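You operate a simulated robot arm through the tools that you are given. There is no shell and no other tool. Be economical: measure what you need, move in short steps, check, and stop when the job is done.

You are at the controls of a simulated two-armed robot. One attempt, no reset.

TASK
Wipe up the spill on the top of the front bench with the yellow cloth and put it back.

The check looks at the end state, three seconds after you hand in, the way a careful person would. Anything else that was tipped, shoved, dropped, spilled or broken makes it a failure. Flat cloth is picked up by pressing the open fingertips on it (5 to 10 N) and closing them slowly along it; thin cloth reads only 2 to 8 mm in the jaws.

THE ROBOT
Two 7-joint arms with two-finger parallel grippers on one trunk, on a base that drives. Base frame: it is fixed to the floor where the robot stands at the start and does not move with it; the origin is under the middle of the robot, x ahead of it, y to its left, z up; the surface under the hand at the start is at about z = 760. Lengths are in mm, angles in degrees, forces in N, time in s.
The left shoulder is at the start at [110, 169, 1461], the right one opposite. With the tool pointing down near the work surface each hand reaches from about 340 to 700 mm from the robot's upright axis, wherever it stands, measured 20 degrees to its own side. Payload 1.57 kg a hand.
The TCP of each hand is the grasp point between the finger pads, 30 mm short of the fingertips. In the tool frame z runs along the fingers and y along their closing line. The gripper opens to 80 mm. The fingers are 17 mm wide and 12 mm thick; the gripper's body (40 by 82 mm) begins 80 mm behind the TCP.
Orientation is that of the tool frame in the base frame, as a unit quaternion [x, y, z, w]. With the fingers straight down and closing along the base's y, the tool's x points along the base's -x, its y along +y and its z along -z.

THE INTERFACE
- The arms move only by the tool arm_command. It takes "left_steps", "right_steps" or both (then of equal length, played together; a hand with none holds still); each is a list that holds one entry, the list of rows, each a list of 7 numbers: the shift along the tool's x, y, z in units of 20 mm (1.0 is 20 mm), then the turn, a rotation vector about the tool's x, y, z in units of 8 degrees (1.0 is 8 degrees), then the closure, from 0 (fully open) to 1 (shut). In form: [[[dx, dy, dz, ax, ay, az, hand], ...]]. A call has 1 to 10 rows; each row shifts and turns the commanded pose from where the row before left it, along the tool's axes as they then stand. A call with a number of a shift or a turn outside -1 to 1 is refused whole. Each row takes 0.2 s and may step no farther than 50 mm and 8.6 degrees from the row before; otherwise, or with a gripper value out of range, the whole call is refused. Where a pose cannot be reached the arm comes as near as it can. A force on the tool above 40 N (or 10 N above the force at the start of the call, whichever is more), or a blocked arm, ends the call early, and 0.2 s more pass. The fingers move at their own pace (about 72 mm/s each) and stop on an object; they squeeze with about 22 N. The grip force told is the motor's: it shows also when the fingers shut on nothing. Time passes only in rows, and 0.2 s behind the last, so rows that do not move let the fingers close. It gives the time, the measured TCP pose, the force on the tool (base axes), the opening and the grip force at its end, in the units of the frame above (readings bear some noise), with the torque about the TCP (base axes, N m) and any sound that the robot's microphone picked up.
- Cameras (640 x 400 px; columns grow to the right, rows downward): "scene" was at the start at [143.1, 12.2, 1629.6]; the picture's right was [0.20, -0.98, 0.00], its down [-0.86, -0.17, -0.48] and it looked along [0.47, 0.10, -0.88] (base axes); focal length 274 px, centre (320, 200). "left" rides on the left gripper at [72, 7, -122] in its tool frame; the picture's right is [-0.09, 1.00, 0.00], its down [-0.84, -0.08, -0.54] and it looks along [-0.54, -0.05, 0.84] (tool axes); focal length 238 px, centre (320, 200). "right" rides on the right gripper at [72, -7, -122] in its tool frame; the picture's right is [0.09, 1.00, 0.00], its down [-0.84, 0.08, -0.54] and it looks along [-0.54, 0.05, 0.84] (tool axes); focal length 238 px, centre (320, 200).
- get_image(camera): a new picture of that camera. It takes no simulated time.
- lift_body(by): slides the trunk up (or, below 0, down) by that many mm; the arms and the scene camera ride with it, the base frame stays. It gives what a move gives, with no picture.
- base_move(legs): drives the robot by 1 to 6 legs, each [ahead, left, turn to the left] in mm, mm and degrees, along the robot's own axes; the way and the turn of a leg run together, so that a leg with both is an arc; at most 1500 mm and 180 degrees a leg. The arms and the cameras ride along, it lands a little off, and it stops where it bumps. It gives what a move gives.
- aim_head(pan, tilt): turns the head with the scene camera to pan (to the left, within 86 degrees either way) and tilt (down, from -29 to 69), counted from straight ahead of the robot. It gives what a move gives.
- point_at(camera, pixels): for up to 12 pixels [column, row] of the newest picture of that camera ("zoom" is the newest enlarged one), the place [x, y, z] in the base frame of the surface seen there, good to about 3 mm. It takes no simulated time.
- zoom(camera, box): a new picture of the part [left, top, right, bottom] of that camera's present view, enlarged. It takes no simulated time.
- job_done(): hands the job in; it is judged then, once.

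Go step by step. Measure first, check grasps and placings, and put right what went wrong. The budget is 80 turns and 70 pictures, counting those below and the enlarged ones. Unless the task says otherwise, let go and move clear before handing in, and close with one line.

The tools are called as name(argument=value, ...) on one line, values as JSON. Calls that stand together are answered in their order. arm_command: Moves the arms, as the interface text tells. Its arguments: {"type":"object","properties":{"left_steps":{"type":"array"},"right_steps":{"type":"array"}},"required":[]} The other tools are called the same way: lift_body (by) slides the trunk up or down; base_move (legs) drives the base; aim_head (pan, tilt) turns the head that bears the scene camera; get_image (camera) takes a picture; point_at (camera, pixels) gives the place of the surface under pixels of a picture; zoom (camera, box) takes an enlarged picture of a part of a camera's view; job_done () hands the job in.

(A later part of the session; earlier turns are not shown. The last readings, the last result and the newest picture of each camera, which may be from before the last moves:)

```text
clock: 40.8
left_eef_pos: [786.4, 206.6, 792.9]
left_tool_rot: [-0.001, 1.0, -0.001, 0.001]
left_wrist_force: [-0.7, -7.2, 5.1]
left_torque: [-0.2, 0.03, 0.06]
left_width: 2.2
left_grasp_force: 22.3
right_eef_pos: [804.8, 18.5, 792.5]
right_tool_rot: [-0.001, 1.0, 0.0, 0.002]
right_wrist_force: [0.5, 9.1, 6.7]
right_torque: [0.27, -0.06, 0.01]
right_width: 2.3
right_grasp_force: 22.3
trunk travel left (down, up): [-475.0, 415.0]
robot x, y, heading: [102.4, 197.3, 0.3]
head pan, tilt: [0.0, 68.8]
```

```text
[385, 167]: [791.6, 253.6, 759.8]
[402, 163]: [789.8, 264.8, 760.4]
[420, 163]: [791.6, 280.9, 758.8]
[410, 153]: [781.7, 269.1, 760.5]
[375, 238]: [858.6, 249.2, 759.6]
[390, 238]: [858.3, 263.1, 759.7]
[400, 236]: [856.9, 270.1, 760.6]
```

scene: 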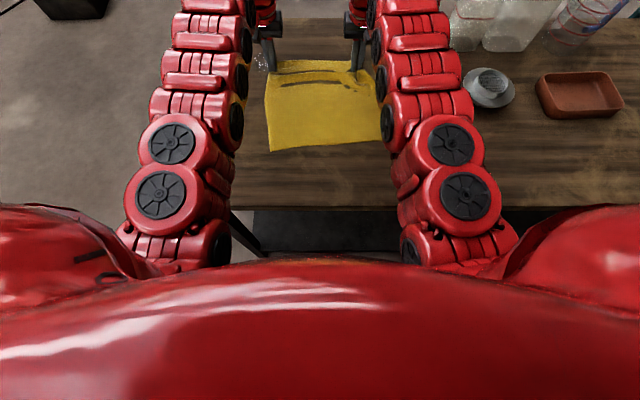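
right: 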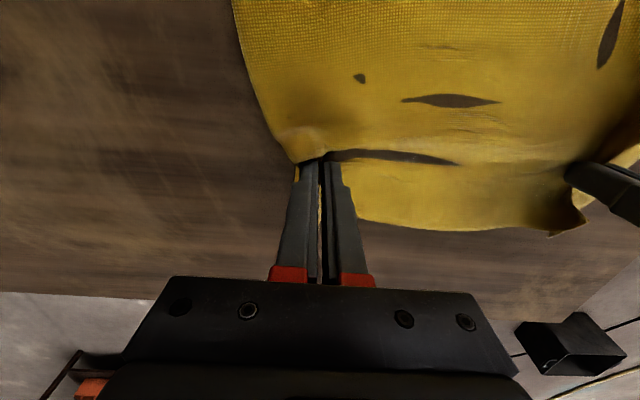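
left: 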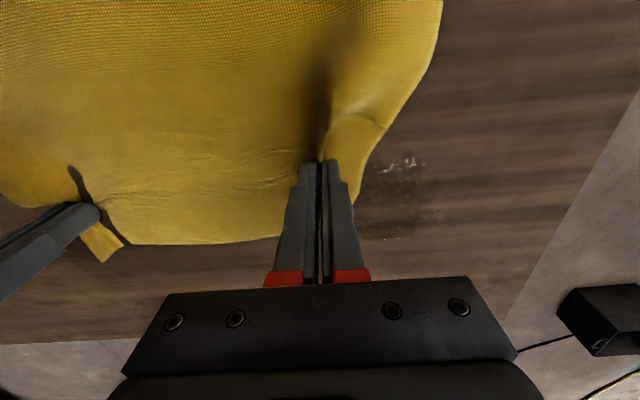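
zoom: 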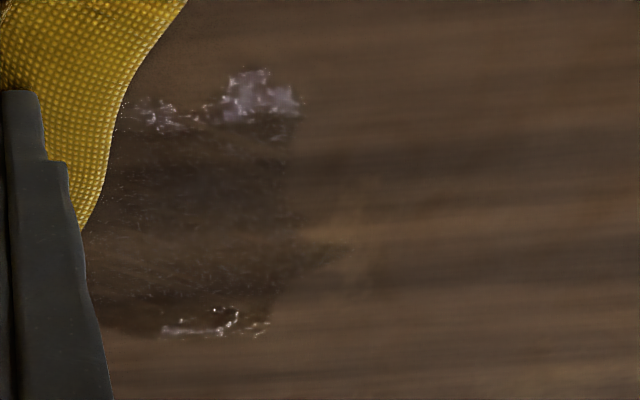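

Remnants are at x≈780–792 and x≈857, and the wiped band runs ahead of the fingers. I'll sweep at hand x≈770 with a bit more pressure.

arm_command(left_steps=[[[0.5, 0, 0, 0, 0, 0, 1], [0.4, 0, 0.03, 0, 0, 0, 1], [0, 0.8, 0, 0, 0, 0, 1], [0, 0.8, 0, 0, 0, 0, 1], [0, 0.8, 0, 0, 0, 0, 1], [0, 0.8, 0, 0, 0, 0, 1], [0, 0.8, 0, 0, 0, 0, 1], [0, 0.8, 0, 0, 0, 0, 1]]], right_steps=[[[0.5, 0, 0, 0, 0, 0, 1], [0.4, 0, 0, 0, 0, 0, 1], [0, 0.8, 0, 0, 0, 0, 1], [0, 0.8, 0, 0, 0, 0, 1], [0, 0.8, 0, 0, 0, 0, 1], [0, 0.8, 0, 0, 0, 0, 1], [0, 0.8, 0, 0, 0, 0, 1], [0, 0.8, 0, 0, 0, 0, 1]]])

arm_command(left_steps=[[[0.4, 0, 0, 0, 0, 0, 1], [0, -0.8, 0, 0, 0, 0, 1], [0, -0.8, 0, 0, 0, 0, 1], [0, -0.8, 0, 0, 0, 0, 1], [0, -0.8, 0, 0, 0, 0, 1], [0, -0.8, 0, 0, 0, 0, 1], [0, -0.8, 0, 0, 0, 0, 1]]], right_steps=[[[0.4, 0, 0, 0, 0, 0, 1], [0, -0.8, 0, 0, 0, 0, 1], [0, -0.8, 0, 0, 0, 0, 1], [0, -0.8, 0, 0, 0, 0, 1], [0, -0.8, 0, 0, 0, 0, 1], [0, -0.8, 0, 0, 0, 0, 1], [0, -0.8, 0, 0, 0, 0, 1]]])

get_image(camera="left")

```text
clock: 42.6
left_eef_pos: [767.1, 302.8, 792.0]
left_tool_rot: [-0.001, 1.0, 0.001, 0.002]
left_wrist_force: [2.1, -13.8, 18.8]
left_torque: [-0.41, 0.08, 0.07]
left_width: 1.8
left_grasp_force: 22.1
right_eef_pos: [785.5, 115.3, 791.8]
right_tool_rot: [-0.001, 1.0, 0.0, 0.002]
right_wrist_force: [-0.8, 7.3, 0.1]
right_torque: [0.22, -0.01, 0.02]
right_width: 2.5
right_grasp_force: 21.3
trunk travel left (down, up): [-475.0, 415.0]
robot x, y, heading: [96.2, 198.4, -0.1]
head pan, tilt: [0.0, 68.8]
```

```text
clock: 44.2
left_eef_pos: [759.3, 208.2, 791.7]
left_tool_rot: [-0.001, 1.0, 0.001, 0.002]
left_wrist_force: [1.8, -1.4, 20.3]
left_torque: [-0.05, 0.09, 0.01]
left_width: 2.1
left_grasp_force: 21.7
right_eef_pos: [777.3, 21.4, 793.4]
right_tool_rot: [-0.001, 1.0, -0.001, 0.001]
right_wrist_force: [-1.5, 8.5, -0.3]
right_torque: [0.24, 0.02, 0.02]
right_width: 2.6
right_grasp_force: 22.0
trunk travel left (down, up): [-475.0, 415.0]
robot x, y, heading: [101.6, 198.4, 0.1]
head pan, tilt: [0.0, 68.8]
```

```text
44 pictures are left
```

left: 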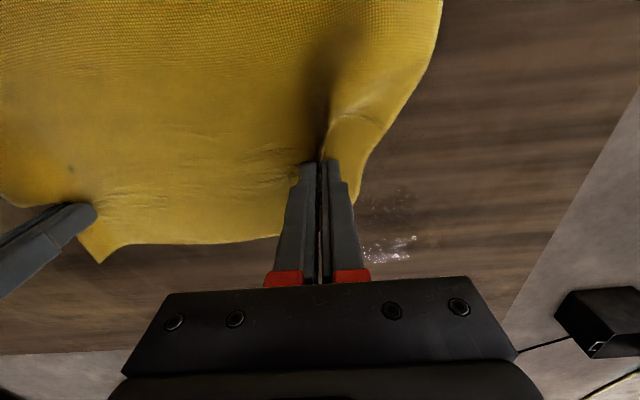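

The near part is clean, leaving only the far strip at x≈857 (pixel 390,250). I'll go forward 44 mm with the arms and 30 mm with the base, sweeping left across it.

arm_command(left_steps=[[[-0.55, 0, -0.02, 0, 0, 0, 1], [-0.55, 0, 0, 0, 0, 0, 1], [-0.55, 0, 0, 0, 0, 0, 1], [-0.55, 0, 0, 0, 0, 0, 1], [0, 0, 0, 0, 0, 0, 1]]], right_steps=[[[-0.5, 0, 0, 0, 0, 0, 1], [-0.5, 0, 0, 0, 0, 0, 1], [-0.5, 0, 0, 0, 0, 0, 1], [-0.5, 0, 0, 0, 0, 0, 1], [0, 0, 0, 0, 0, 0, 1]]])

base_move(legs=[[30, 0, 0], [0, 85, 0], [0, -85, 0]])

get_image(camera="left")

```text
clock: 45.4
left_eef_pos: [804.6, 207.7, 790.8]
left_tool_rot: [-0.001, 1.0, -0.001, 0.001]
left_wrist_force: [-2.2, -7.4, 12.3]
left_torque: [-0.27, 0.16, 0.05]
left_width: 2.1
left_grasp_force: 21.8
right_eef_pos: [817.5, 18.8, 793.5]
right_tool_rot: [0.0, 1.0, 0.001, 0.001]
right_wrist_force: [-1.1, 7.6, 0.8]
right_torque: [0.23, 0.01, -0.01]
right_width: 2.6
right_grasp_force: 22.3
trunk travel left (down, up): [-475.0, 415.0]
robot x, y, heading: [103.6, 199.8, -0.2]
head pan, tilt: [0.0, 68.8]
```

```text
clock: 47.6
left_eef_pos: [833.2, 208.1, 791.2]
left_tool_rot: [-0.001, 1.0, 0.002, 0.002]
left_wrist_force: [1.5, -8.6, 15.4]
left_torque: [-0.29, 0.1, 0.04]
left_width: 1.6
left_grasp_force: 21.9
right_eef_pos: [846.8, 19.5, 792.5]
right_tool_rot: [-0.001, 1.0, 0.0, 0.001]
right_wrist_force: [-1.0, 8.0, 2.0]
right_torque: [0.28, -0.02, 0.02]
right_width: 2.6
right_grasp_force: 22.0
trunk travel left (down, up): [-475.0, 415.0]
robot x, y, heading: [132.1, 198.4, 0.1]
head pan, tilt: [0.0, 68.8]
```

```text
43 pictures are left
```

left: 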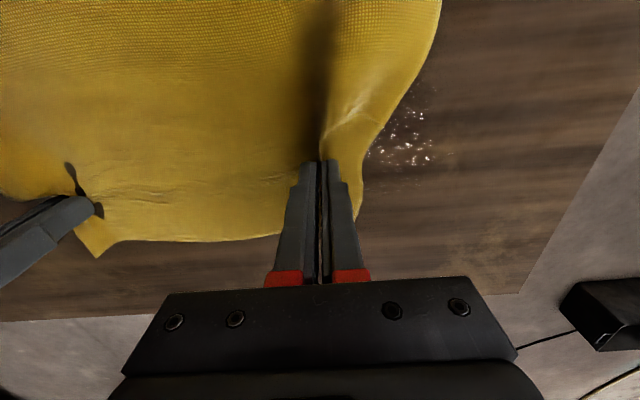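

zoom(camera="left", box=[345, 80, 505, 210])

point_at(camera="left", pixels=[[380, 155], [430, 155], [415, 110], [410, 140], [425, 165], [425, 90]])

```text
3.08 times, centred on (425, 145) of left
```

zoom: 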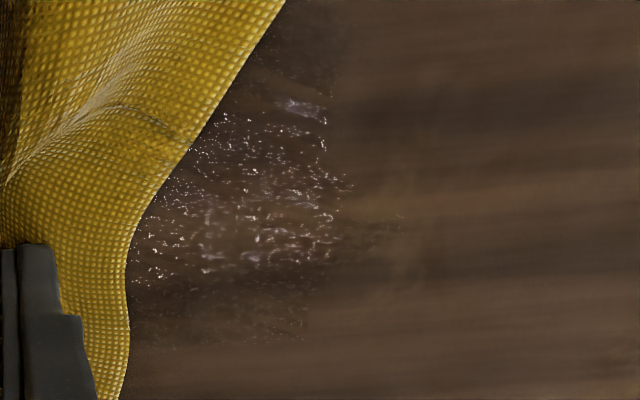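

```text
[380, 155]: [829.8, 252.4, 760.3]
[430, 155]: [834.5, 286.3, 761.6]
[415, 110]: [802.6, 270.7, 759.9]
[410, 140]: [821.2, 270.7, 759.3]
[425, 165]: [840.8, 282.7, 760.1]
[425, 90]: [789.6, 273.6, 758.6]
```

The far strip is gone, and a thin film of specks remains at x≈790–845, y≈250–290. I'll do more sweeps at successive x with a bit more pressure.

arm_command(left_steps=[[[0.3, 0, 0.03, 0, 0, 0, 1], [0, 1, 0, 0, 0, 0, 1], [0, 1, 0, 0, 0, 0, 1], [0, 1, 0, 0, 0, 0, 1], [0, 1, 0, 0, 0, 0, 1], [0, 1, 0, 0, 0, 0, 1]]], right_steps=[[[0.3, 0, 0, 0, 0, 0, 1], [0, 1, 0, 0, 0, 0, 1], [0, 1, 0, 0, 0, 0, 1], [0, 1, 0, 0, 0, 0, 1], [0, 1, 0, 0, 0, 0, 1], [0, 1, 0, 0, 0, 0, 1]]])

arm_command(left_steps=[[[0.6, 0, 0, 0, 0, 0, 1], [0, -1, 0, 0, 0, 0, 1], [0, -1, 0, 0, 0, 0, 1], [0, -1, 0, 0, 0, 0, 1], [0, -1, 0, 0, 0, 0, 1], [0, -1, 0, 0, 0, 0, 1]]], right_steps=[[[0.6, 0, 0, 0, 0, 0, 1], [0, -1, 0, 0, 0, 0, 1], [0, -1, 0, 0, 0, 0, 1], [0, -1, 0, 0, 0, 0, 1], [0, -1, 0, 0, 0, 0, 1], [0, -1, 0, 0, 0, 0, 1]]])

arm_command(left_steps=[[[0.6, 0, 0, 0, 0, 0, 1], [0, 1, 0, 0, 0, 0, 1], [0, 1, 0, 0, 0, 0, 1], [0, 1, 0, 0, 0, 0, 1], [0, 1, 0, 0, 0, 0, 1], [0, 1, 0, 0, 0, 0, 1]]], right_steps=[[[0.6, 0, 0, 0, 0, 0, 1], [0, 1, 0, 0, 0, 0, 1], [0, 1, 0, 0, 0, 0, 1], [0, 1, 0, 0, 0, 0, 1], [0, 1, 0, 0, 0, 0, 1], [0, 1, 0, 0, 0, 0, 1]]])

arm_command(left_steps=[[[0.6, 0, 0, 0, 0, 0, 1], [0, -1, 0, 0, 0, 0, 1], [0, -1, 0, 0, 0, 0, 1], [0, -1, 0, 0, 0, 0, 1], [0, -1, 0, 0, 0, 0, 1], [0, -1, 0, 0, 0, 0, 1]]], right_steps=[[[0.6, 0, 0, 0, 0, 0, 1], [0, -1, 0, 0, 0, 0, 1], [0, -1, 0, 0, 0, 0, 1], [0, -1, 0, 0, 0, 0, 1], [0, -1, 0, 0, 0, 0, 1], [0, -1, 0, 0, 0, 0, 1]]])

get_image(camera="left")

```text
clock: 49.0
left_eef_pos: [828.1, 308.4, 793.1]
left_tool_rot: [0.0, 1.0, 0.0, 0.002]
left_wrist_force: [0.1, -9.0, 4.4]
left_torque: [-0.21, -0.01, 0.08]
left_width: 1.8
left_grasp_force: 22.0
right_eef_pos: [840.6, 122.1, 790.8]
right_tool_rot: [-0.001, 1.0, 0.0, 0.001]
right_wrist_force: [-0.5, 3.7, 16.8]
right_torque: [0.08, -0.09, 0.02]
right_width: 2.8
right_grasp_force: 22.5
trunk travel left (down, up): [-475.0, 415.0]
robot x, y, heading: [135.3, 198.7, -0.2]
head pan, tilt: [0.0, 68.8]
```

```text
clock: 50.4
left_eef_pos: [818.5, 208.5, 793.1]
left_tool_rot: [-0.002, 1.0, 0.0, 0.003]
left_wrist_force: [1.9, -1.9, 20.4]
left_torque: [-0.06, 0.11, 0.03]
left_width: 1.7
left_grasp_force: 22.0
right_eef_pos: [828.4, 20.3, 793.5]
right_tool_rot: [-0.001, 1.0, 0.001, 0.002]
right_wrist_force: [-0.8, 8.5, -0.1]
right_torque: [0.28, 0.02, -0.01]
right_width: 2.6
right_grasp_force: 21.5
trunk travel left (down, up): [-475.0, 415.0]
robot x, y, heading: [128.7, 196.4, -0.0]
head pan, tilt: [0.0, 68.8]
```

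```text
clock: 51.8
left_eef_pos: [803.4, 308.2, 792.8]
left_tool_rot: [0.0, 1.0, 0.001, 0.003]
left_wrist_force: [1.3, -16.2, 27.2]
left_torque: [-0.53, 0.13, 0.12]
left_width: 2.0
left_grasp_force: 22.2
right_eef_pos: [815.1, 120.0, 793.2]
right_tool_rot: [0.0, 1.0, 0.0, 0.002]
right_wrist_force: [-1.2, 6.3, -0.1]
right_torque: [0.21, 0.05, 0.05]
right_width: 2.5
right_grasp_force: 22.0
trunk travel left (down, up): [-475.0, 415.0]
robot x, y, heading: [133.1, 201.9, -0.0]
head pan, tilt: [0.0, 68.8]
```

```text
clock: 53.2
left_eef_pos: [792.6, 208.9, 792.0]
left_tool_rot: [-0.001, 1.0, 0.0, 0.002]
left_wrist_force: [0.6, 1.7, 27.9]
left_torque: [0.07, 0.17, 0.04]
left_width: 1.9
left_grasp_force: 21.8
right_eef_pos: [803.8, 20.2, 792.3]
right_tool_rot: [-0.001, 1.0, 0.0, 0.001]
right_wrist_force: [-1.0, 8.2, -0.1]
right_torque: [0.25, 0.05, -0.05]
right_width: 2.6
right_grasp_force: 21.9
trunk travel left (down, up): [-475.0, 415.0]
robot x, y, heading: [127.8, 198.6, 0.3]
head pan, tilt: [0.0, 68.8]
```

```text
41 pictures are left
```

left: 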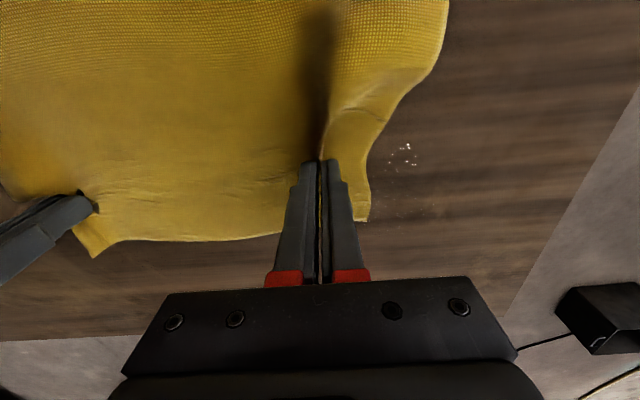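

Only a few specks remain at (405,152). Two more sweeps at x≈780 and 768 should take them, with the pressure eased slightly.

arm_command(left_steps=[[[0.6, 0, -0.03, 0, 0, 0, 1], [0, 1, 0, 0, 0, 0, 1], [0, 1, 0, 0, 0, 0, 1], [0, 1, 0, 0, 0, 0, 1], [0, 1, 0, 0, 0, 0, 1], [0, 1, 0, 0, 0, 0, 1]]], right_steps=[[[0.6, 0, 0, 0, 0, 0, 1], [0, 1, 0, 0, 0, 0, 1], [0, 1, 0, 0, 0, 0, 1], [0, 1, 0, 0, 0, 0, 1], [0, 1, 0, 0, 0, 0, 1], [0, 1, 0, 0, 0, 0, 1]]])

arm_command(left_steps=[[[0.6, 0, 0, 0, 0, 0, 1], [0, -1, 0, 0, 0, 0, 1], [0, -1, 0, 0, 0, 0, 1], [0, -1, 0, 0, 0, 0, 1], [0, -1, 0, 0, 0, 0, 1], [0, -1, 0, 0, 0, 0, 1], [0, -1, 0, 0, 0, 0, 1], [0, -1, 0, 0, 0, 0, 1], [0, -0.5, 0, 0, 0, 0, 1]]], right_steps=[[[0.6, 0, 0, 0, 0, 0, 1], [0, -1, 0, 0, 0, 0, 1], [0, -1, 0, 0, 0, 0, 1], [0, -1, 0, 0, 0, 0, 1], [0, -1, 0, 0, 0, 0, 1], [0, -1, 0, 0, 0, 0, 1], [0, -1, 0, 0, 0, 0, 1], [0, -1, 0, 0, 0, 0, 1], [0, -0.5, 0, 0, 0, 0, 1]]])

get_image(camera="left")

zoom(camera="left", box=[350, 100, 550, 260])

```text
clock: 54.6
left_eef_pos: [779.3, 307.4, 791.8]
left_tool_rot: [-0.001, 1.0, 0.0, 0.001]
left_wrist_force: [-0.3, -10.3, 14.7]
left_torque: [-0.3, 0.05, 0.06]
left_width: 2.1
left_grasp_force: 22.1
right_eef_pos: [793.6, 121.5, 792.3]
right_tool_rot: [-0.001, 1.0, 0.0, 0.001]
right_wrist_force: [-0.5, 4.7, 2.6]
right_torque: [0.13, 0.02, 0.01]
right_width: 2.7
right_grasp_force: 22.2
trunk travel left (down, up): [-475.0, 415.0]
robot x, y, heading: [130.6, 202.0, 0.5]
head pan, tilt: [0.0, 68.8]
```

```text
clock: 56.6
left_eef_pos: [780.4, 157.6, 791.6]
left_tool_rot: [-0.001, 1.0, 0.0, 0.002]
left_wrist_force: [-0.2, -1.4, 11.0]
left_torque: [-0.05, 0.02, -0.01]
left_width: 1.7
left_grasp_force: 21.6
left hand out of reach, approached as far as the arm can: row 1
right_eef_pos: [781.7, -28.7, 791.2]
right_tool_rot: [-0.002, 1.0, -0.001, 0.001]
right_wrist_force: [-0.9, 6.6, -0.1]
right_torque: [0.2, 0.0, -0.01]
right_width: 2.5
right_grasp_force: 22.6
trunk travel left (down, up): [-475.0, 415.0]
robot x, y, heading: [134.6, 199.8, 0.1]
head pan, tilt: [0.0, 68.8]
```

```text
40 pictures are left
```

left: 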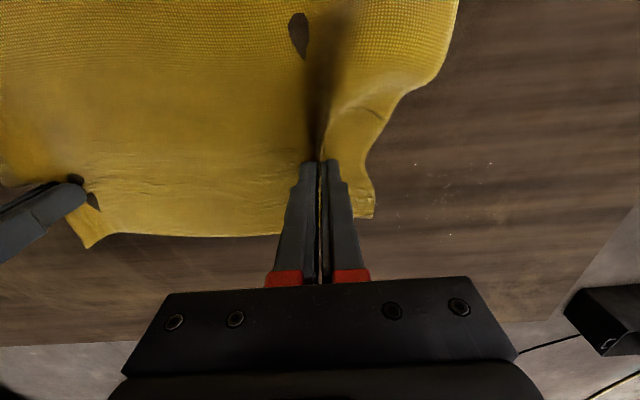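

```text
2.50 times, centred on (450, 180) of left
```

zoom: 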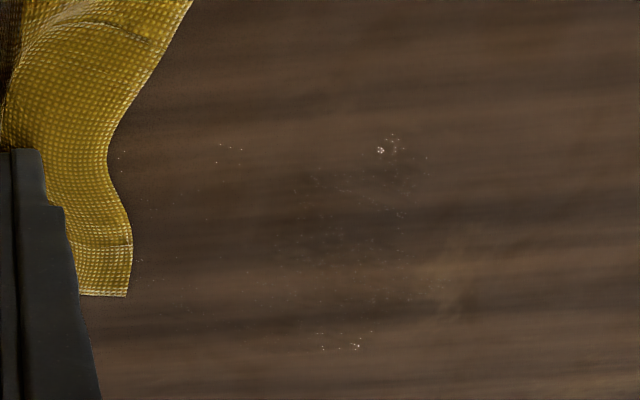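

Only tiny specks remain, at roughly (476,160), (460,239) and (412,159). I'll locate them for a final pass.

point_at(camera="left", pixels=[[476, 160], [460, 239], [412, 159], [445, 190], [490, 163]])

```text
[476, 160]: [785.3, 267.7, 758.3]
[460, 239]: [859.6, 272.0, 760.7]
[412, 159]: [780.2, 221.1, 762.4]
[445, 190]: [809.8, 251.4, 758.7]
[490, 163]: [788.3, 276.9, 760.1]
```

I'll sweep left at x≈766 and return at x≈826.

arm_command(left_steps=[[[0.7, 0.5, 0.02, 0, 0, 0, 1], [0, 1, 0, 0, 0, 0, 1], [0, 1, 0, 0, 0, 0, 1], [0, 1, 0, 0, 0, 0, 1], [0, 1, 0, 0, 0, 0, 1], [0, 1, 0, 0, 0, 0, 1], [0, 1, 0, 0, 0, 0, 1], [0, 0.5, 0, 0, 0, 0, 1]]], right_steps=[[[0.2, 0.5, 0, 0, 0, 0, 1], [0, 1, 0, 0, 0, 0, 1], [0, 1, 0, 0, 0, 0, 1], [0, 1, 0, 0, 0, 0, 1], [0, 1, 0, 0, 0, 0, 1], [0, 1, 0, 0, 0, 0, 1], [0, 1, 0, 0, 0, 0, 1], [0, 0.5, 0, 0, 0, 0, 1]]])

arm_command(left_steps=[[[-1, 0, 0, 0, 0, 0, 1], [-1, 0, 0, 0, 0, 0, 1], [-1, 0, 0, 0, 0, 0, 1], [0, -1, 0, 0, 0, 0, 1], [0, -1, 0, 0, 0, 0, 1], [0, -1, 0, 0, 0, 0, 1], [0, -1, 0, 0, 0, 0, 1], [0, -1, 0, 0, 0, 0, 1], [0, -1, 0, 0, 0, 0, 1], [0, -1, 0, 0, 0, 0, 1]]], right_steps=[[[-0.9, 0, 0, 0, 0, 0, 1], [-0.9, 0, 0, 0, 0, 0, 1], [-0.9, 0, 0, 0, 0, 0, 1], [0, -1, 0, 0, 0, 0, 1], [0, -1, 0, 0, 0, 0, 1], [0, -1, 0, 0, 0, 0, 1], [0, -1, 0, 0, 0, 0, 1], [0, -1, 0, 0, 0, 0, 1], [0, -1, 0, 0, 0, 0, 1], [0, -1, 0, 0, 0, 0, 1]]])

zoom(camera="left", box=[340, 60, 580, 240])

```text
clock: 58.4
left_eef_pos: [766.0, 289.7, 792.2]
left_tool_rot: [-0.002, 1.0, 0.001, 0.002]
left_wrist_force: [-0.7, -7.7, 18.0]
left_torque: [-0.24, 0.12, 0.06]
left_width: 1.8
left_grasp_force: 22.3
left hand out of reach, approached as far as the arm can: row 7
right_eef_pos: [776.9, 109.1, 792.4]
right_tool_rot: [0.0, 1.0, -0.001, 0.002]
right_wrist_force: [-0.8, 0.7, 0.8]
right_torque: [-0.02, -0.01, 0.02]
right_width: 2.1
right_grasp_force: 22.2
trunk travel left (down, up): [-475.0, 415.0]
robot x, y, heading: [130.4, 198.0, -0.2]
head pan, tilt: [0.0, 68.8]
```

```text
clock: 60.6
left_eef_pos: [822.1, 160.3, 791.5]
left_tool_rot: [-0.001, 1.0, -0.002, 0.002]
left_wrist_force: [1.8, -2.0, 9.3]
left_torque: [-0.09, -0.01, 0.0]
left_width: 1.9
left_grasp_force: 22.2
left hand out of reach, approached as far as the arm can: row 10
right_eef_pos: [831.1, -26.5, 791.6]
right_tool_rot: [-0.002, 1.0, -0.001, 0.002]
right_wrist_force: [0.2, 7.6, 7.7]
right_torque: [0.25, -0.04, 0.01]
right_width: 2.6
right_grasp_force: 22.2
trunk travel left (down, up): [-475.0, 415.0]
robot x, y, heading: [133.7, 199.1, 0.2]
head pan, tilt: [0.0, 68.8]
```

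```text
2.22 times, centred on (460, 150) of left
```

zoom: 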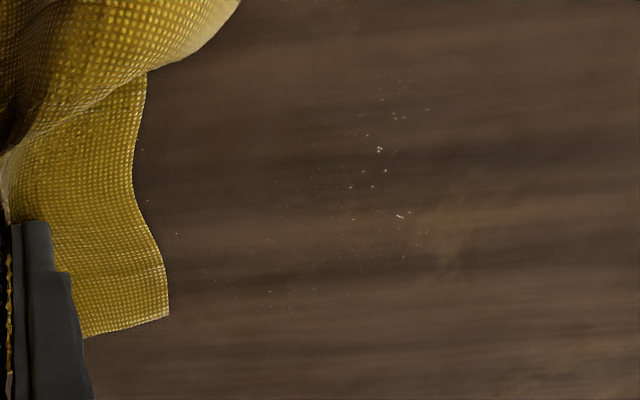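

Just faint specks remain. One more set of four sweeps will finish it.

arm_command(left_steps=[[[0.3, 0.7, 0.02, 0, 0, 0, 1], [0, 1, 0, 0, 0, 0, 1], [0, 1, 0, 0, 0, 0, 1], [0, 1, 0, 0, 0, 0, 1], [0, 1, 0, 0, 0, 0, 1], [0, 1, 0, 0, 0, 0, 1], [0, 1, 0, 0, 0, 0, 1], [0, 0.5, 0, 0, 0, 0, 1]]], right_steps=[[[0.3, 0.7, 0, 0, 0, 0, 1], [0, 1, 0, 0, 0, 0, 1], [0, 1, 0, 0, 0, 0, 1], [0, 1, 0, 0, 0, 0, 1], [0, 1, 0, 0, 0, 0, 1], [0, 1, 0, 0, 0, 0, 1], [0, 1, 0, 0, 0, 0, 1], [0, 0.5, 0, 0, 0, 0, 1]]])

arm_command(left_steps=[[[0.7, 0, 0, 0, 0, 0, 1], [0, -1, 0, 0, 0, 0, 1], [0, -1, 0, 0, 0, 0, 1], [0, -1, 0, 0, 0, 0, 1], [0, -1, 0, 0, 0, 0, 1], [0, -1, 0, 0, 0, 0, 1]]], right_steps=[[[0.7, 0, 0, 0, 0, 0, 1], [0, -1, 0, 0, 0, 0, 1], [0, -1, 0, 0, 0, 0, 1], [0, -1, 0, 0, 0, 0, 1], [0, -1, 0, 0, 0, 0, 1], [0, -1, 0, 0, 0, 0, 1]]])

arm_command(left_steps=[[[0.7, 0, 0, 0, 0, 0, 1], [0, 1, 0, 0, 0, 0, 1], [0, 1, 0, 0, 0, 0, 1], [0, 1, 0, 0, 0, 0, 1], [0, 1, 0, 0, 0, 0, 1], [0, 1, 0, 0, 0, 0, 1]]], right_steps=[[[0.7, 0, 0, 0, 0, 0, 1], [0, 1, 0, 0, 0, 0, 1], [0, 1, 0, 0, 0, 0, 1], [0, 1, 0, 0, 0, 0, 1], [0, 1, 0, 0, 0, 0, 1], [0, 1, 0, 0, 0, 0, 1]]])

arm_command(left_steps=[[[0.7, 0, 0, 0, 0, 0, 1], [0, -1, 0, 0, 0, 0, 1], [0, -1, 0, 0, 0, 0, 1], [0, -1, 0, 0, 0, 0, 1], [0, -1, 0, 0, 0, 0, 1], [0, -1, 0, 0, 0, 0, 1], [0, -1, 0, 0, 0, 0, 1], [0, -1, 0, 0, 0, 0, 1], [0, -0.5, 0, 0, 0, 0, 1]]], right_steps=[[[0.7, 0, 0, 0, 0, 0, 1], [0, -1, 0, 0, 0, 0, 1], [0, -1, 0, 0, 0, 0, 1], [0, -1, 0, 0, 0, 0, 1], [0, -1, 0, 0, 0, 0, 1], [0, -1, 0, 0, 0, 0, 1], [0, -1, 0, 0, 0, 0, 1], [0, -1, 0, 0, 0, 0, 1], [0, -0.5, 0, 0, 0, 0, 1]]])

zoom(camera="left", box=[340, 90, 580, 270])

get_image(camera="scene")

```text
clock: 62.4
left_eef_pos: [815.0, 304.1, 792.5]
left_tool_rot: [0.0, 1.0, 0.0, 0.002]
left_wrist_force: [0.3, -19.0, 27.4]
left_torque: [-0.62, 0.16, 0.1]
left_width: 2.3
left_grasp_force: 22.0
right_eef_pos: [824.5, 114.6, 792.8]
right_tool_rot: [0.0, 1.0, 0.0, 0.002]
right_wrist_force: [0.1, 8.7, 0.1]
right_torque: [0.29, 0.03, -0.05]
right_width: 2.5
right_grasp_force: 22.5
trunk travel left (down, up): [-475.0, 415.0]
robot x, y, heading: [130.3, 200.4, -0.1]
head pan, tilt: [0.0, 68.8]
```

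```text
clock: 63.8
left_eef_pos: [801.2, 204.1, 791.6]
left_tool_rot: [-0.002, 1.0, 0.0, 0.002]
left_wrist_force: [-0.1, -5.7, 21.8]
left_torque: [-0.16, 0.18, 0.03]
left_width: 2.1
left_grasp_force: 21.8
right_eef_pos: [811.1, 14.2, 793.2]
right_tool_rot: [0.0, 1.0, 0.0, 0.002]
right_wrist_force: [-1.0, 12.8, 0.0]
right_torque: [0.39, 0.04, -0.05]
right_width: 2.5
right_grasp_force: 21.9
trunk travel left (down, up): [-475.0, 415.0]
robot x, y, heading: [132.8, 199.2, 0.3]
head pan, tilt: [0.0, 68.8]
```

```text
clock: 65.2
left_eef_pos: [786.4, 304.8, 792.9]
left_tool_rot: [-0.001, 1.0, 0.0, 0.002]
left_wrist_force: [-0.2, -14.0, 14.5]
left_torque: [-0.45, 0.09, 0.09]
left_width: 2.2
left_grasp_force: 22.1
right_eef_pos: [796.8, 115.0, 791.4]
right_tool_rot: [0.0, 1.0, 0.0, 0.001]
right_wrist_force: [-0.5, 9.4, -0.1]
right_torque: [0.28, 0.03, -0.03]
right_width: 2.5
right_grasp_force: 22.1
trunk travel left (down, up): [-475.0, 415.0]
robot x, y, heading: [132.2, 197.4, 0.2]
head pan, tilt: [0.0, 68.8]
```

```text
clock: 67.2
left_eef_pos: [774.0, 154.5, 791.4]
left_tool_rot: [-0.002, 1.0, -0.001, 0.002]
left_wrist_force: [1.1, -4.2, 16.7]
left_torque: [-0.07, 0.12, 0.02]
left_width: 1.8
left_grasp_force: 22.1
right_eef_pos: [782.5, -35.6, 791.6]
right_tool_rot: [-0.001, 1.0, -0.001, 0.001]
right_wrist_force: [-1.6, 10.7, 2.0]
right_torque: [0.3, 0.01, 0.0]
right_width: 2.5
right_grasp_force: 22.2
trunk travel left (down, up): [-475.0, 415.0]
robot x, y, heading: [131.3, 200.0, 0.4]
head pan, tilt: [0.0, 68.8]
```

```text
2.22 times, centred on (460, 180) of left
```

zoom: 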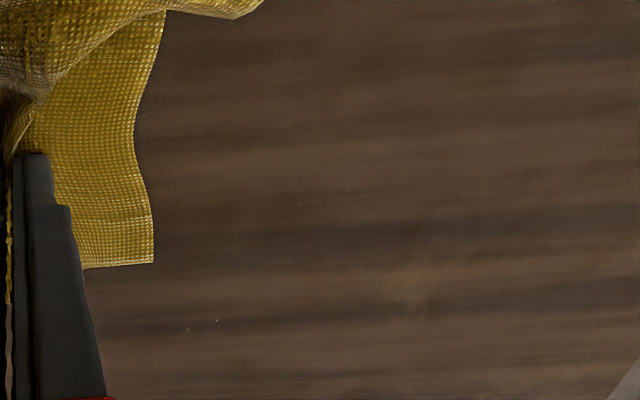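

```text
36 pictures are left
```

scene: 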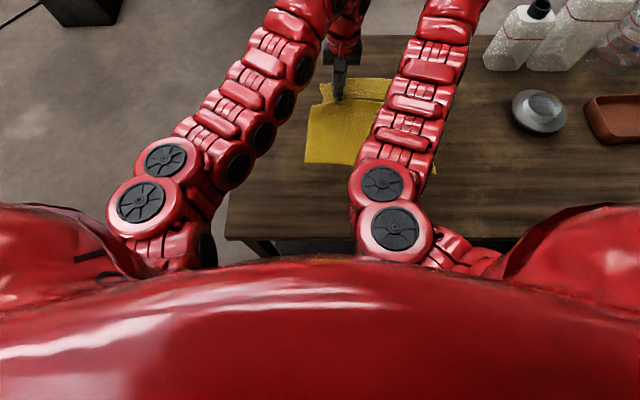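

The spill is gone. To put the cloth back I'll lift it with the trunk and shift the arms left, staying clear of the strainer. Then I'll drive back and lay it down near edge first.

lift_body(by=300)

arm_command(left_steps=[[[0, 0.8, 0, 0, 0, 0, 1], [0, 0.8, 0, 0, 0, 0, 1], [0, 0.8, 0, 0, 0, 0, 1], [0, 0.8, 0, 0, 0, 0, 1], [0, 0.8, 0, 0, 0, 0, 1]]], right_steps=[[[0, 0.8, 0, 0, 0, 0, 1], [0, 0.8, 0, 0, 0, 0, 1], [0, 0.8, 0, 0, 0, 0, 1], [0, 0.8, 0, 0, 0, 0, 1], [0, 0.8, 0, 0, 0, 0, 1]]])

aim_head(pan=0, tilt=58)

get_image(camera="scene")

get_image(camera="left")

```text
clock: 70.2
left_eef_pos: [775.3, 153.9, 1090.0]
left_tool_rot: [-0.001, 1.0, 0.0, 0.001]
left_wrist_force: [0.6, -8.6, 0.3]
left_torque: [-0.29, -0.02, 0.06]
left_width: 1.7
left_grasp_force: 21.6
right_eef_pos: [784.7, -35.3, 1090.2]
right_tool_rot: [-0.001, 1.0, 0.0, 0.001]
right_wrist_force: [-0.6, 9.1, 0.0]
right_torque: [0.31, 0.01, -0.01]
right_width: 2.5
right_grasp_force: 21.8
trunk travel left (down, up): [-775.0, 115.0]
robot x, y, heading: [127.1, 201.2, 0.3]
head pan, tilt: [0.0, 68.8]
```

```text
clock: 71.4
left_eef_pos: [774.6, 235.6, 1091.5]
left_tool_rot: [-0.001, 1.0, -0.001, 0.001]
left_wrist_force: [-0.3, -8.8, -0.3]
left_torque: [-0.3, -0.05, 0.06]
left_width: 2.0
left_grasp_force: 21.8
right_eef_pos: [784.6, 46.5, 1092.8]
right_tool_rot: [0.0, 1.0, 0.001, 0.0]
right_wrist_force: [-1.1, 9.7, 0.0]
right_torque: [0.29, -0.01, 0.01]
right_width: 2.6
right_grasp_force: 22.1
trunk travel left (down, up): [-775.0, 115.0]
robot x, y, heading: [128.9, 201.7, -0.0]
head pan, tilt: [0.0, 68.8]
```

```text
clock: 72.1
left_eef_pos: [775.2, 233.7, 1091.2]
left_tool_rot: [-0.002, 1.0, 0.0, 0.001]
left_wrist_force: [0.1, -10.1, -0.3]
left_torque: [-0.27, -0.01, 0.07]
left_width: 2.0
left_grasp_force: 21.9
right_eef_pos: [784.3, 45.5, 1092.4]
right_tool_rot: [-0.001, 1.0, 0.0, 0.001]
right_wrist_force: [-0.7, 10.3, -0.2]
right_torque: [0.29, 0.04, 0.0]
right_width: 2.5
right_grasp_force: 21.3
trunk travel left (down, up): [-775.0, 115.0]
robot x, y, heading: [132.8, 198.7, -0.0]
head pan, tilt: [0.0, 58.0]
```

```text
35 pictures are left
```

scene: 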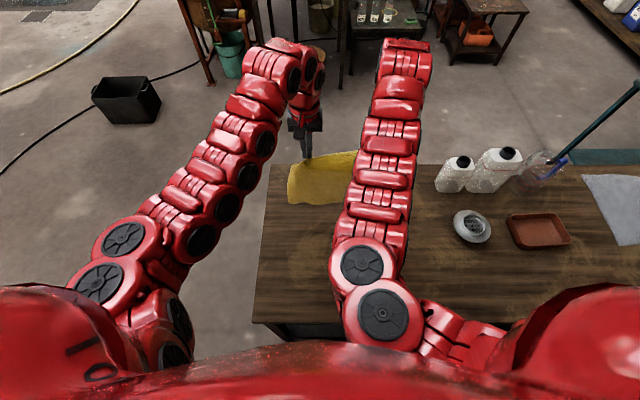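

```text
34 pictures are left
```

left: 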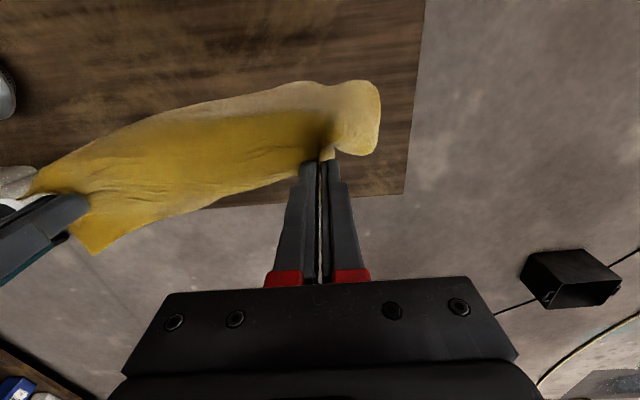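

The cloth hangs freely from both hands. I'll drive back and right so the hands line up with the original y positions, then retract them toward x≈430.

base_move(legs=[[-100, 0, 0], [0, -157, 0]])

arm_command(left_steps=[[[1, 0, 0, 0, 0, 0, 1], [1, 0, 0, 0, 0, 0, 1], [1, 0, 0, 0, 0, 0, 1], [1, 0, 0, 0, 0, 0, 1], [1, 0, 0, 0, 0, 0, 1], [1, 0, 0, 0, 0, 0, 1], [1, 0, 0, 0, 0, 0, 1], [1, 0, 0, 0, 0, 0, 1]]], right_steps=[[[1, 0, 0, 0, 0, 0, 1], [1, 0, 0, 0, 0, 0, 1], [1, 0, 0, 0, 0, 0, 1], [1, 0, 0, 0, 0, 0, 1], [1, 0, 0, 0, 0, 0, 1], [1, 0, 0, 0, 0, 0, 1], [1, 0, 0, 0, 0, 0, 1], [1, 0, 0, 0, 0, 0, 1]]])

get_image(camera="scene")

```text
clock: 74.2
left_eef_pos: [675.9, 76.5, 1090.0]
left_tool_rot: [0.002, 1.0, 0.0, 0.001]
left_wrist_force: [0.9, -8.8, 0.7]
left_torque: [-0.32, 0.0, 0.06]
left_width: 1.7
left_grasp_force: 22.1
right_eef_pos: [683.8, -113.3, 1091.1]
right_tool_rot: [0.002, 1.0, -0.002, 0.001]
right_wrist_force: [-1.2, 10.2, -1.3]
right_torque: [0.31, 0.02, 0.01]
right_width: 2.4
right_grasp_force: 22.0
trunk travel left (down, up): [-775.0, 115.0]
robot x, y, heading: [31.7, 42.2, -0.0]
head pan, tilt: [0.0, 58.0]
```

```text
clock: 76.0
left_eef_pos: [665.7, 74.5, 1090.3]
left_tool_rot: [0.001, 1.0, 0.001, 0.001]
left_wrist_force: [1.7, -8.6, -0.1]
left_torque: [-0.27, -0.02, 0.04]
left_width: 1.6
left_grasp_force: 22.8
left hand out of reach, approached as far as the arm can: row 1, 2, 3, 4, 5, 6, 7, 8
right_eef_pos: [671.7, -113.1, 1091.9]
right_tool_rot: [0.002, 1.0, -0.001, 0.001]
right_wrist_force: [-0.6, 8.3, -0.6]
right_torque: [0.27, 0.08, 0.03]
right_width: 2.8
right_grasp_force: 21.7
right hand out of reach, approached as far as the arm can: row 1, 2, 3, 4, 5, 6, 7, 8
trunk travel left (down, up): [-775.0, 115.0]
robot x, y, heading: [33.3, 41.6, -0.2]
head pan, tilt: [0.0, 58.0]
```

```text
33 pictures are left
```

scene: 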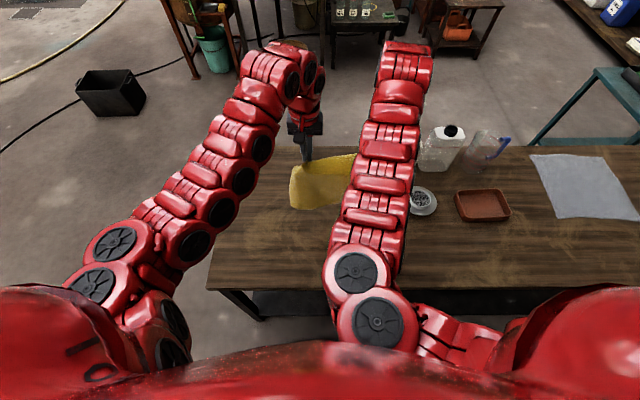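

The arms can't fold back at this height, so I'll use the base for the x motion and check that the space behind is free first.

aim_head(pan=86, tilt=40)

get_image(camera="scene")

aim_head(pan=-86, tilt=40)

get_image(camera="scene")

```text
clock: 77.6
left_eef_pos: [664.6, 74.8, 1090.0]
left_tool_rot: [0.002, 1.0, 0.0, 0.0]
left_wrist_force: [1.1, -7.9, -0.5]
left_torque: [-0.27, -0.01, 0.06]
left_width: 2.0
left_grasp_force: 22.5
right_eef_pos: [674.3, -113.3, 1091.6]
right_tool_rot: [0.002, 1.0, 0.0, 0.0]
right_wrist_force: [-0.4, 9.5, 0.0]
right_torque: [0.28, 0.02, 0.01]
right_width: 2.2
right_grasp_force: 22.4
trunk travel left (down, up): [-775.0, 115.0]
robot x, y, heading: [32.0, 41.5, -0.2]
head pan, tilt: [85.9, 40.0]
```

```text
32 pictures are left
```

scene: 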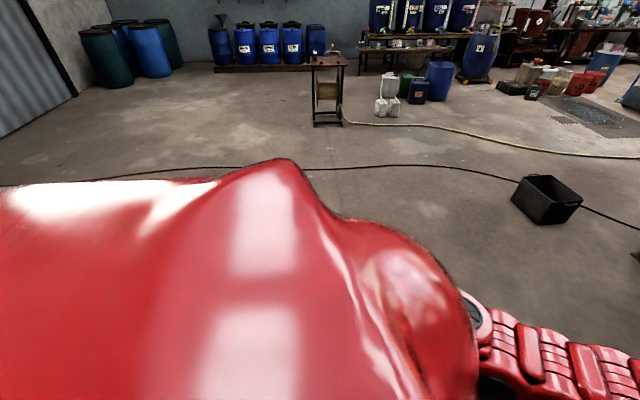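

```text
clock: 80.2
left_eef_pos: [664.7, 76.6, 1089.9]
left_tool_rot: [0.002, 1.0, 0.0, 0.001]
left_wrist_force: [0.1, -8.3, -0.2]
left_torque: [-0.29, -0.01, 0.05]
left_width: 1.9
left_grasp_force: 21.7
right_eef_pos: [672.5, -113.7, 1090.6]
right_tool_rot: [0.002, 1.0, 0.0, 0.001]
right_wrist_force: [-0.8, 8.5, 0.0]
right_torque: [0.29, 0.06, 0.01]
right_width: 2.6
right_grasp_force: 22.2
trunk travel left (down, up): [-775.0, 115.0]
robot x, y, heading: [30.0, 43.4, -0.1]
head pan, tilt: [-85.9, 40.0]
```

```text
31 pictures are left
```

scene: 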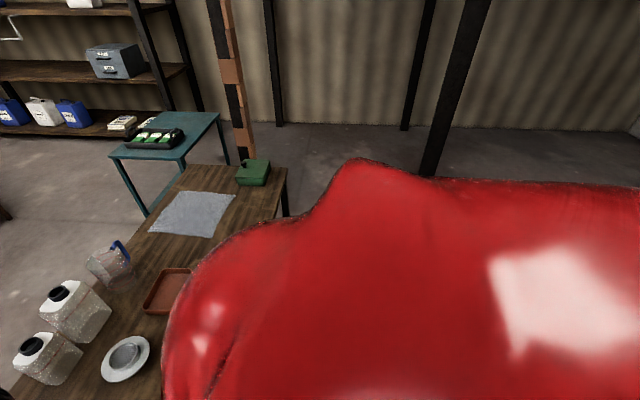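

The floor behind is open. I'll drive back 235 mm, lower the trunk 45 mm so the near edge just touches, and look.

base_move(legs=[[-235, 0, 0]])

lift_body(by=-45)

aim_head(pan=0, tilt=55)

get_image(camera="scene")

get_image(camera="right")

```text
clock: 82.0
left_eef_pos: [433.1, 77.3, 1090.7]
left_tool_rot: [0.002, 1.0, -0.001, 0.0]
left_wrist_force: [0.4, -8.6, -1.1]
left_torque: [-0.26, 0.01, 0.04]
left_width: 2.2
left_grasp_force: 22.1
right_eef_pos: [440.5, -112.7, 1091.1]
right_tool_rot: [0.0, 1.0, 0.001, 0.0]
right_wrist_force: [0.0, 8.8, -0.6]
right_torque: [0.24, 0.01, 0.02]
right_width: 2.6
right_grasp_force: 22.1
trunk travel left (down, up): [-775.0, 115.0]
robot x, y, heading: [-204.6, 45.2, -0.4]
head pan, tilt: [-85.9, 40.0]
```

```text
clock: 82.9
left_eef_pos: [431.7, 75.7, 1045.4]
left_tool_rot: [0.001, 1.0, 0.0, 0.001]
left_wrist_force: [0.5, -8.4, 0.3]
left_torque: [-0.24, -0.02, 0.06]
left_width: 1.6
left_grasp_force: 21.7
right_eef_pos: [440.8, -110.9, 1046.2]
right_tool_rot: [0.0, 1.0, 0.001, 0.001]
right_wrist_force: [-1.1, 7.1, -0.8]
right_torque: [0.22, 0.0, 0.02]
right_width: 2.5
right_grasp_force: 22.3
trunk travel left (down, up): [-730.0, 160.0]
robot x, y, heading: [-201.9, 42.6, -0.4]
head pan, tilt: [-85.9, 40.0]
```

```text
clock: 84.5
left_eef_pos: [432.0, 76.9, 1044.3]
left_tool_rot: [0.001, 1.0, 0.0, 0.001]
left_wrist_force: [0.8, -8.1, -0.1]
left_torque: [-0.24, -0.03, 0.04]
left_width: 2.1
left_grasp_force: 22.7
right_eef_pos: [439.9, -111.5, 1045.9]
right_tool_rot: [0.0, 1.0, 0.0, 0.0]
right_wrist_force: [-1.1, 7.0, 0.4]
right_torque: [0.27, 0.03, 0.04]
right_width: 2.4
right_grasp_force: 22.3
trunk travel left (down, up): [-730.0, 160.0]
robot x, y, heading: [-199.9, 49.9, -0.1]
head pan, tilt: [0.0, 55.0]
```

```text
30 pictures are left
```

scene: 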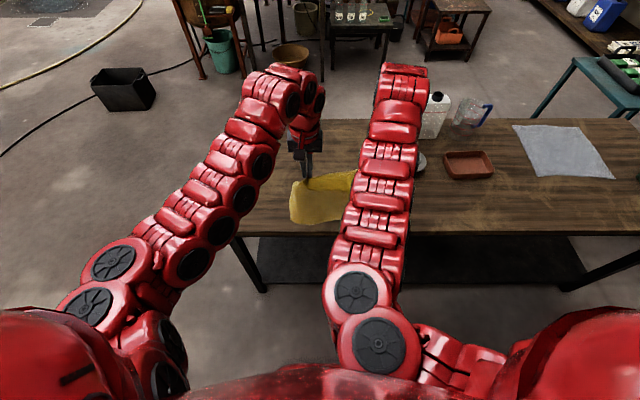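

```text
29 pictures are left
```

right: 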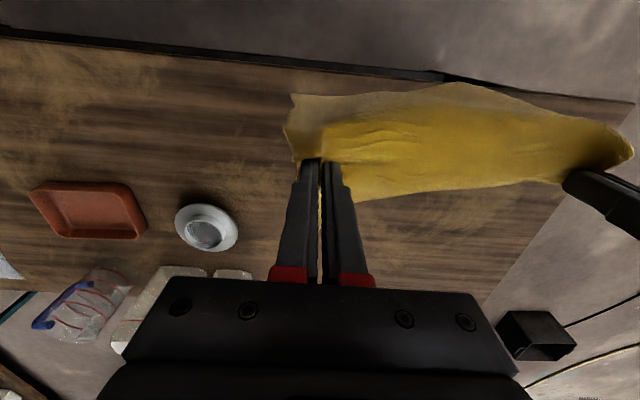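

The cloth is aligned over the near bench edge. I'll lay it in stair steps of 50 mm down and 50 mm ahead.

lift_body(by=-50)

base_move(legs=[[50, -3, 0]])

lift_body(by=-50)

base_move(legs=[[50, 0, 0]])

lift_body(by=-50)

base_move(legs=[[50, 0, 0]])

get_image(camera="scene")

get_image(camera="right")

```text
clock: 85.4
left_eef_pos: [431.6, 75.4, 994.4]
left_tool_rot: [0.001, 1.0, 0.0, 0.001]
left_wrist_force: [1.8, -7.3, -0.2]
left_torque: [-0.28, -0.07, 0.05]
left_width: 1.9
left_grasp_force: 21.4
right_eef_pos: [441.4, -111.1, 998.3]
right_tool_rot: [0.001, 1.0, 0.0, 0.001]
right_wrist_force: [-1.6, 7.8, -0.8]
right_torque: [0.24, 0.05, -0.05]
right_width: 2.6
right_grasp_force: 22.1
trunk travel left (down, up): [-680.0, 210.0]
robot x, y, heading: [-202.4, 44.2, -0.3]
head pan, tilt: [0.0, 55.0]
```

```text
clock: 86.3
left_eef_pos: [480.2, 73.0, 995.6]
left_tool_rot: [0.001, 1.0, 0.0, 0.001]
left_wrist_force: [0.7, -8.1, -1.0]
left_torque: [-0.25, -0.06, 0.08]
left_width: 1.9
left_grasp_force: 21.9
right_eef_pos: [488.8, -114.9, 996.3]
right_tool_rot: [0.001, 1.0, 0.001, 0.0]
right_wrist_force: [0.2, 8.4, -0.5]
right_torque: [0.27, 0.0, 0.04]
right_width: 2.5
right_grasp_force: 21.8
trunk travel left (down, up): [-680.0, 210.0]
robot x, y, heading: [-156.5, 38.0, -0.1]
head pan, tilt: [0.0, 55.0]
```

```text
clock: 87.2
left_eef_pos: [479.7, 72.6, 946.1]
left_tool_rot: [0.001, 1.0, 0.0, 0.001]
left_wrist_force: [-0.1, -6.7, -0.2]
left_torque: [-0.23, -0.03, 0.04]
left_width: 1.7
left_grasp_force: 21.8
right_eef_pos: [488.6, -114.6, 948.1]
right_tool_rot: [0.0, 1.0, 0.001, 0.001]
right_wrist_force: [-0.5, 6.3, -0.1]
right_torque: [0.25, 0.05, 0.0]
right_width: 2.5
right_grasp_force: 22.0
trunk travel left (down, up): [-630.0, 260.0]
robot x, y, heading: [-153.7, 41.0, -0.4]
head pan, tilt: [0.0, 55.0]
```

```text
clock: 88.2
left_eef_pos: [529.3, 73.5, 945.6]
left_tool_rot: [0.0, 1.0, 0.0, 0.001]
left_wrist_force: [0.4, -6.7, 0.0]
left_torque: [-0.22, -0.01, 0.05]
left_width: 2.1
left_grasp_force: 22.5
right_eef_pos: [537.8, -115.2, 946.9]
right_tool_rot: [0.0, 1.0, 0.001, 0.001]
right_wrist_force: [-0.8, 6.5, -0.8]
right_torque: [0.22, 0.04, -0.01]
right_width: 2.3
right_grasp_force: 22.0
trunk travel left (down, up): [-630.0, 260.0]
robot x, y, heading: [-105.9, 40.3, -0.2]
head pan, tilt: [0.0, 55.0]
```

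```text
clock: 89.1
left_eef_pos: [529.3, 73.2, 895.6]
left_tool_rot: [0.001, 1.0, -0.001, 0.0]
left_wrist_force: [-0.2, -6.1, -0.1]
left_torque: [-0.18, -0.02, 0.04]
left_width: 1.7
left_grasp_force: 22.5
right_eef_pos: [536.1, -114.9, 897.1]
right_tool_rot: [0.0, 1.0, 0.001, 0.0]
right_wrist_force: [-0.5, 7.1, 0.4]
right_torque: [0.2, 0.03, 0.03]
right_width: 2.5
right_grasp_force: 21.5
trunk travel left (down, up): [-580.0, 310.0]
robot x, y, heading: [-107.7, 44.9, -0.1]
head pan, tilt: [0.0, 55.0]
```

```text
clock: 90.0
left_eef_pos: [579.2, 73.9, 894.6]
left_tool_rot: [0.001, 1.0, 0.0, 0.001]
left_wrist_force: [0.8, -7.0, -0.9]
left_torque: [-0.21, 0.01, 0.05]
left_width: 1.8
left_grasp_force: 21.9
right_eef_pos: [588.0, -114.5, 896.0]
right_tool_rot: [0.0, 1.0, 0.001, 0.0]
right_wrist_force: [0.1, 6.7, -0.6]
right_torque: [0.22, 0.05, 0.02]
right_width: 2.5
right_grasp_force: 22.1
trunk travel left (down, up): [-580.0, 310.0]
robot x, y, heading: [-58.5, 36.8, 0.0]
head pan, tilt: [0.0, 55.0]
```

```text
28 pictures are left
```

scene: 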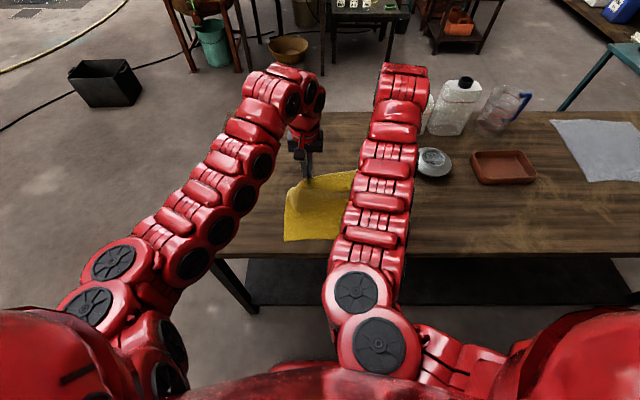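

```text
27 pictures are left
```

right: 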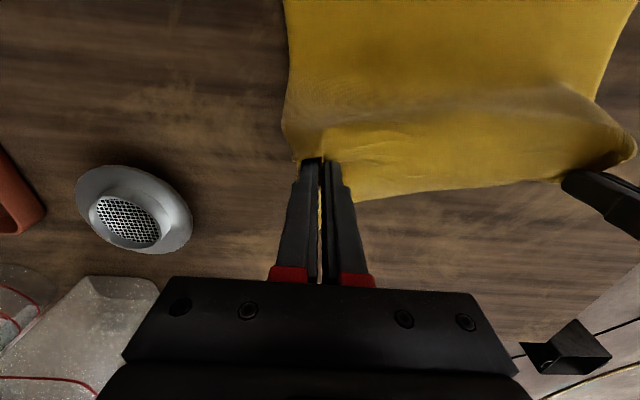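

Laying well. Next I'll check where the near edge lies (scene 284,240 to about 340,238).

point_at(camera="scene", pixels=[[286, 237], [335, 236], [300, 225]])

point_at(camera="right", pixels=[[290, 30], [290, 80], [615, 50]])

```text
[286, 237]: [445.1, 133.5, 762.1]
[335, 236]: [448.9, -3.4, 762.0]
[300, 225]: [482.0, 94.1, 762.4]
```

```text
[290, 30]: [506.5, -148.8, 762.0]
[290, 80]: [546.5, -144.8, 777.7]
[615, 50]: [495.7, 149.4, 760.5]
```

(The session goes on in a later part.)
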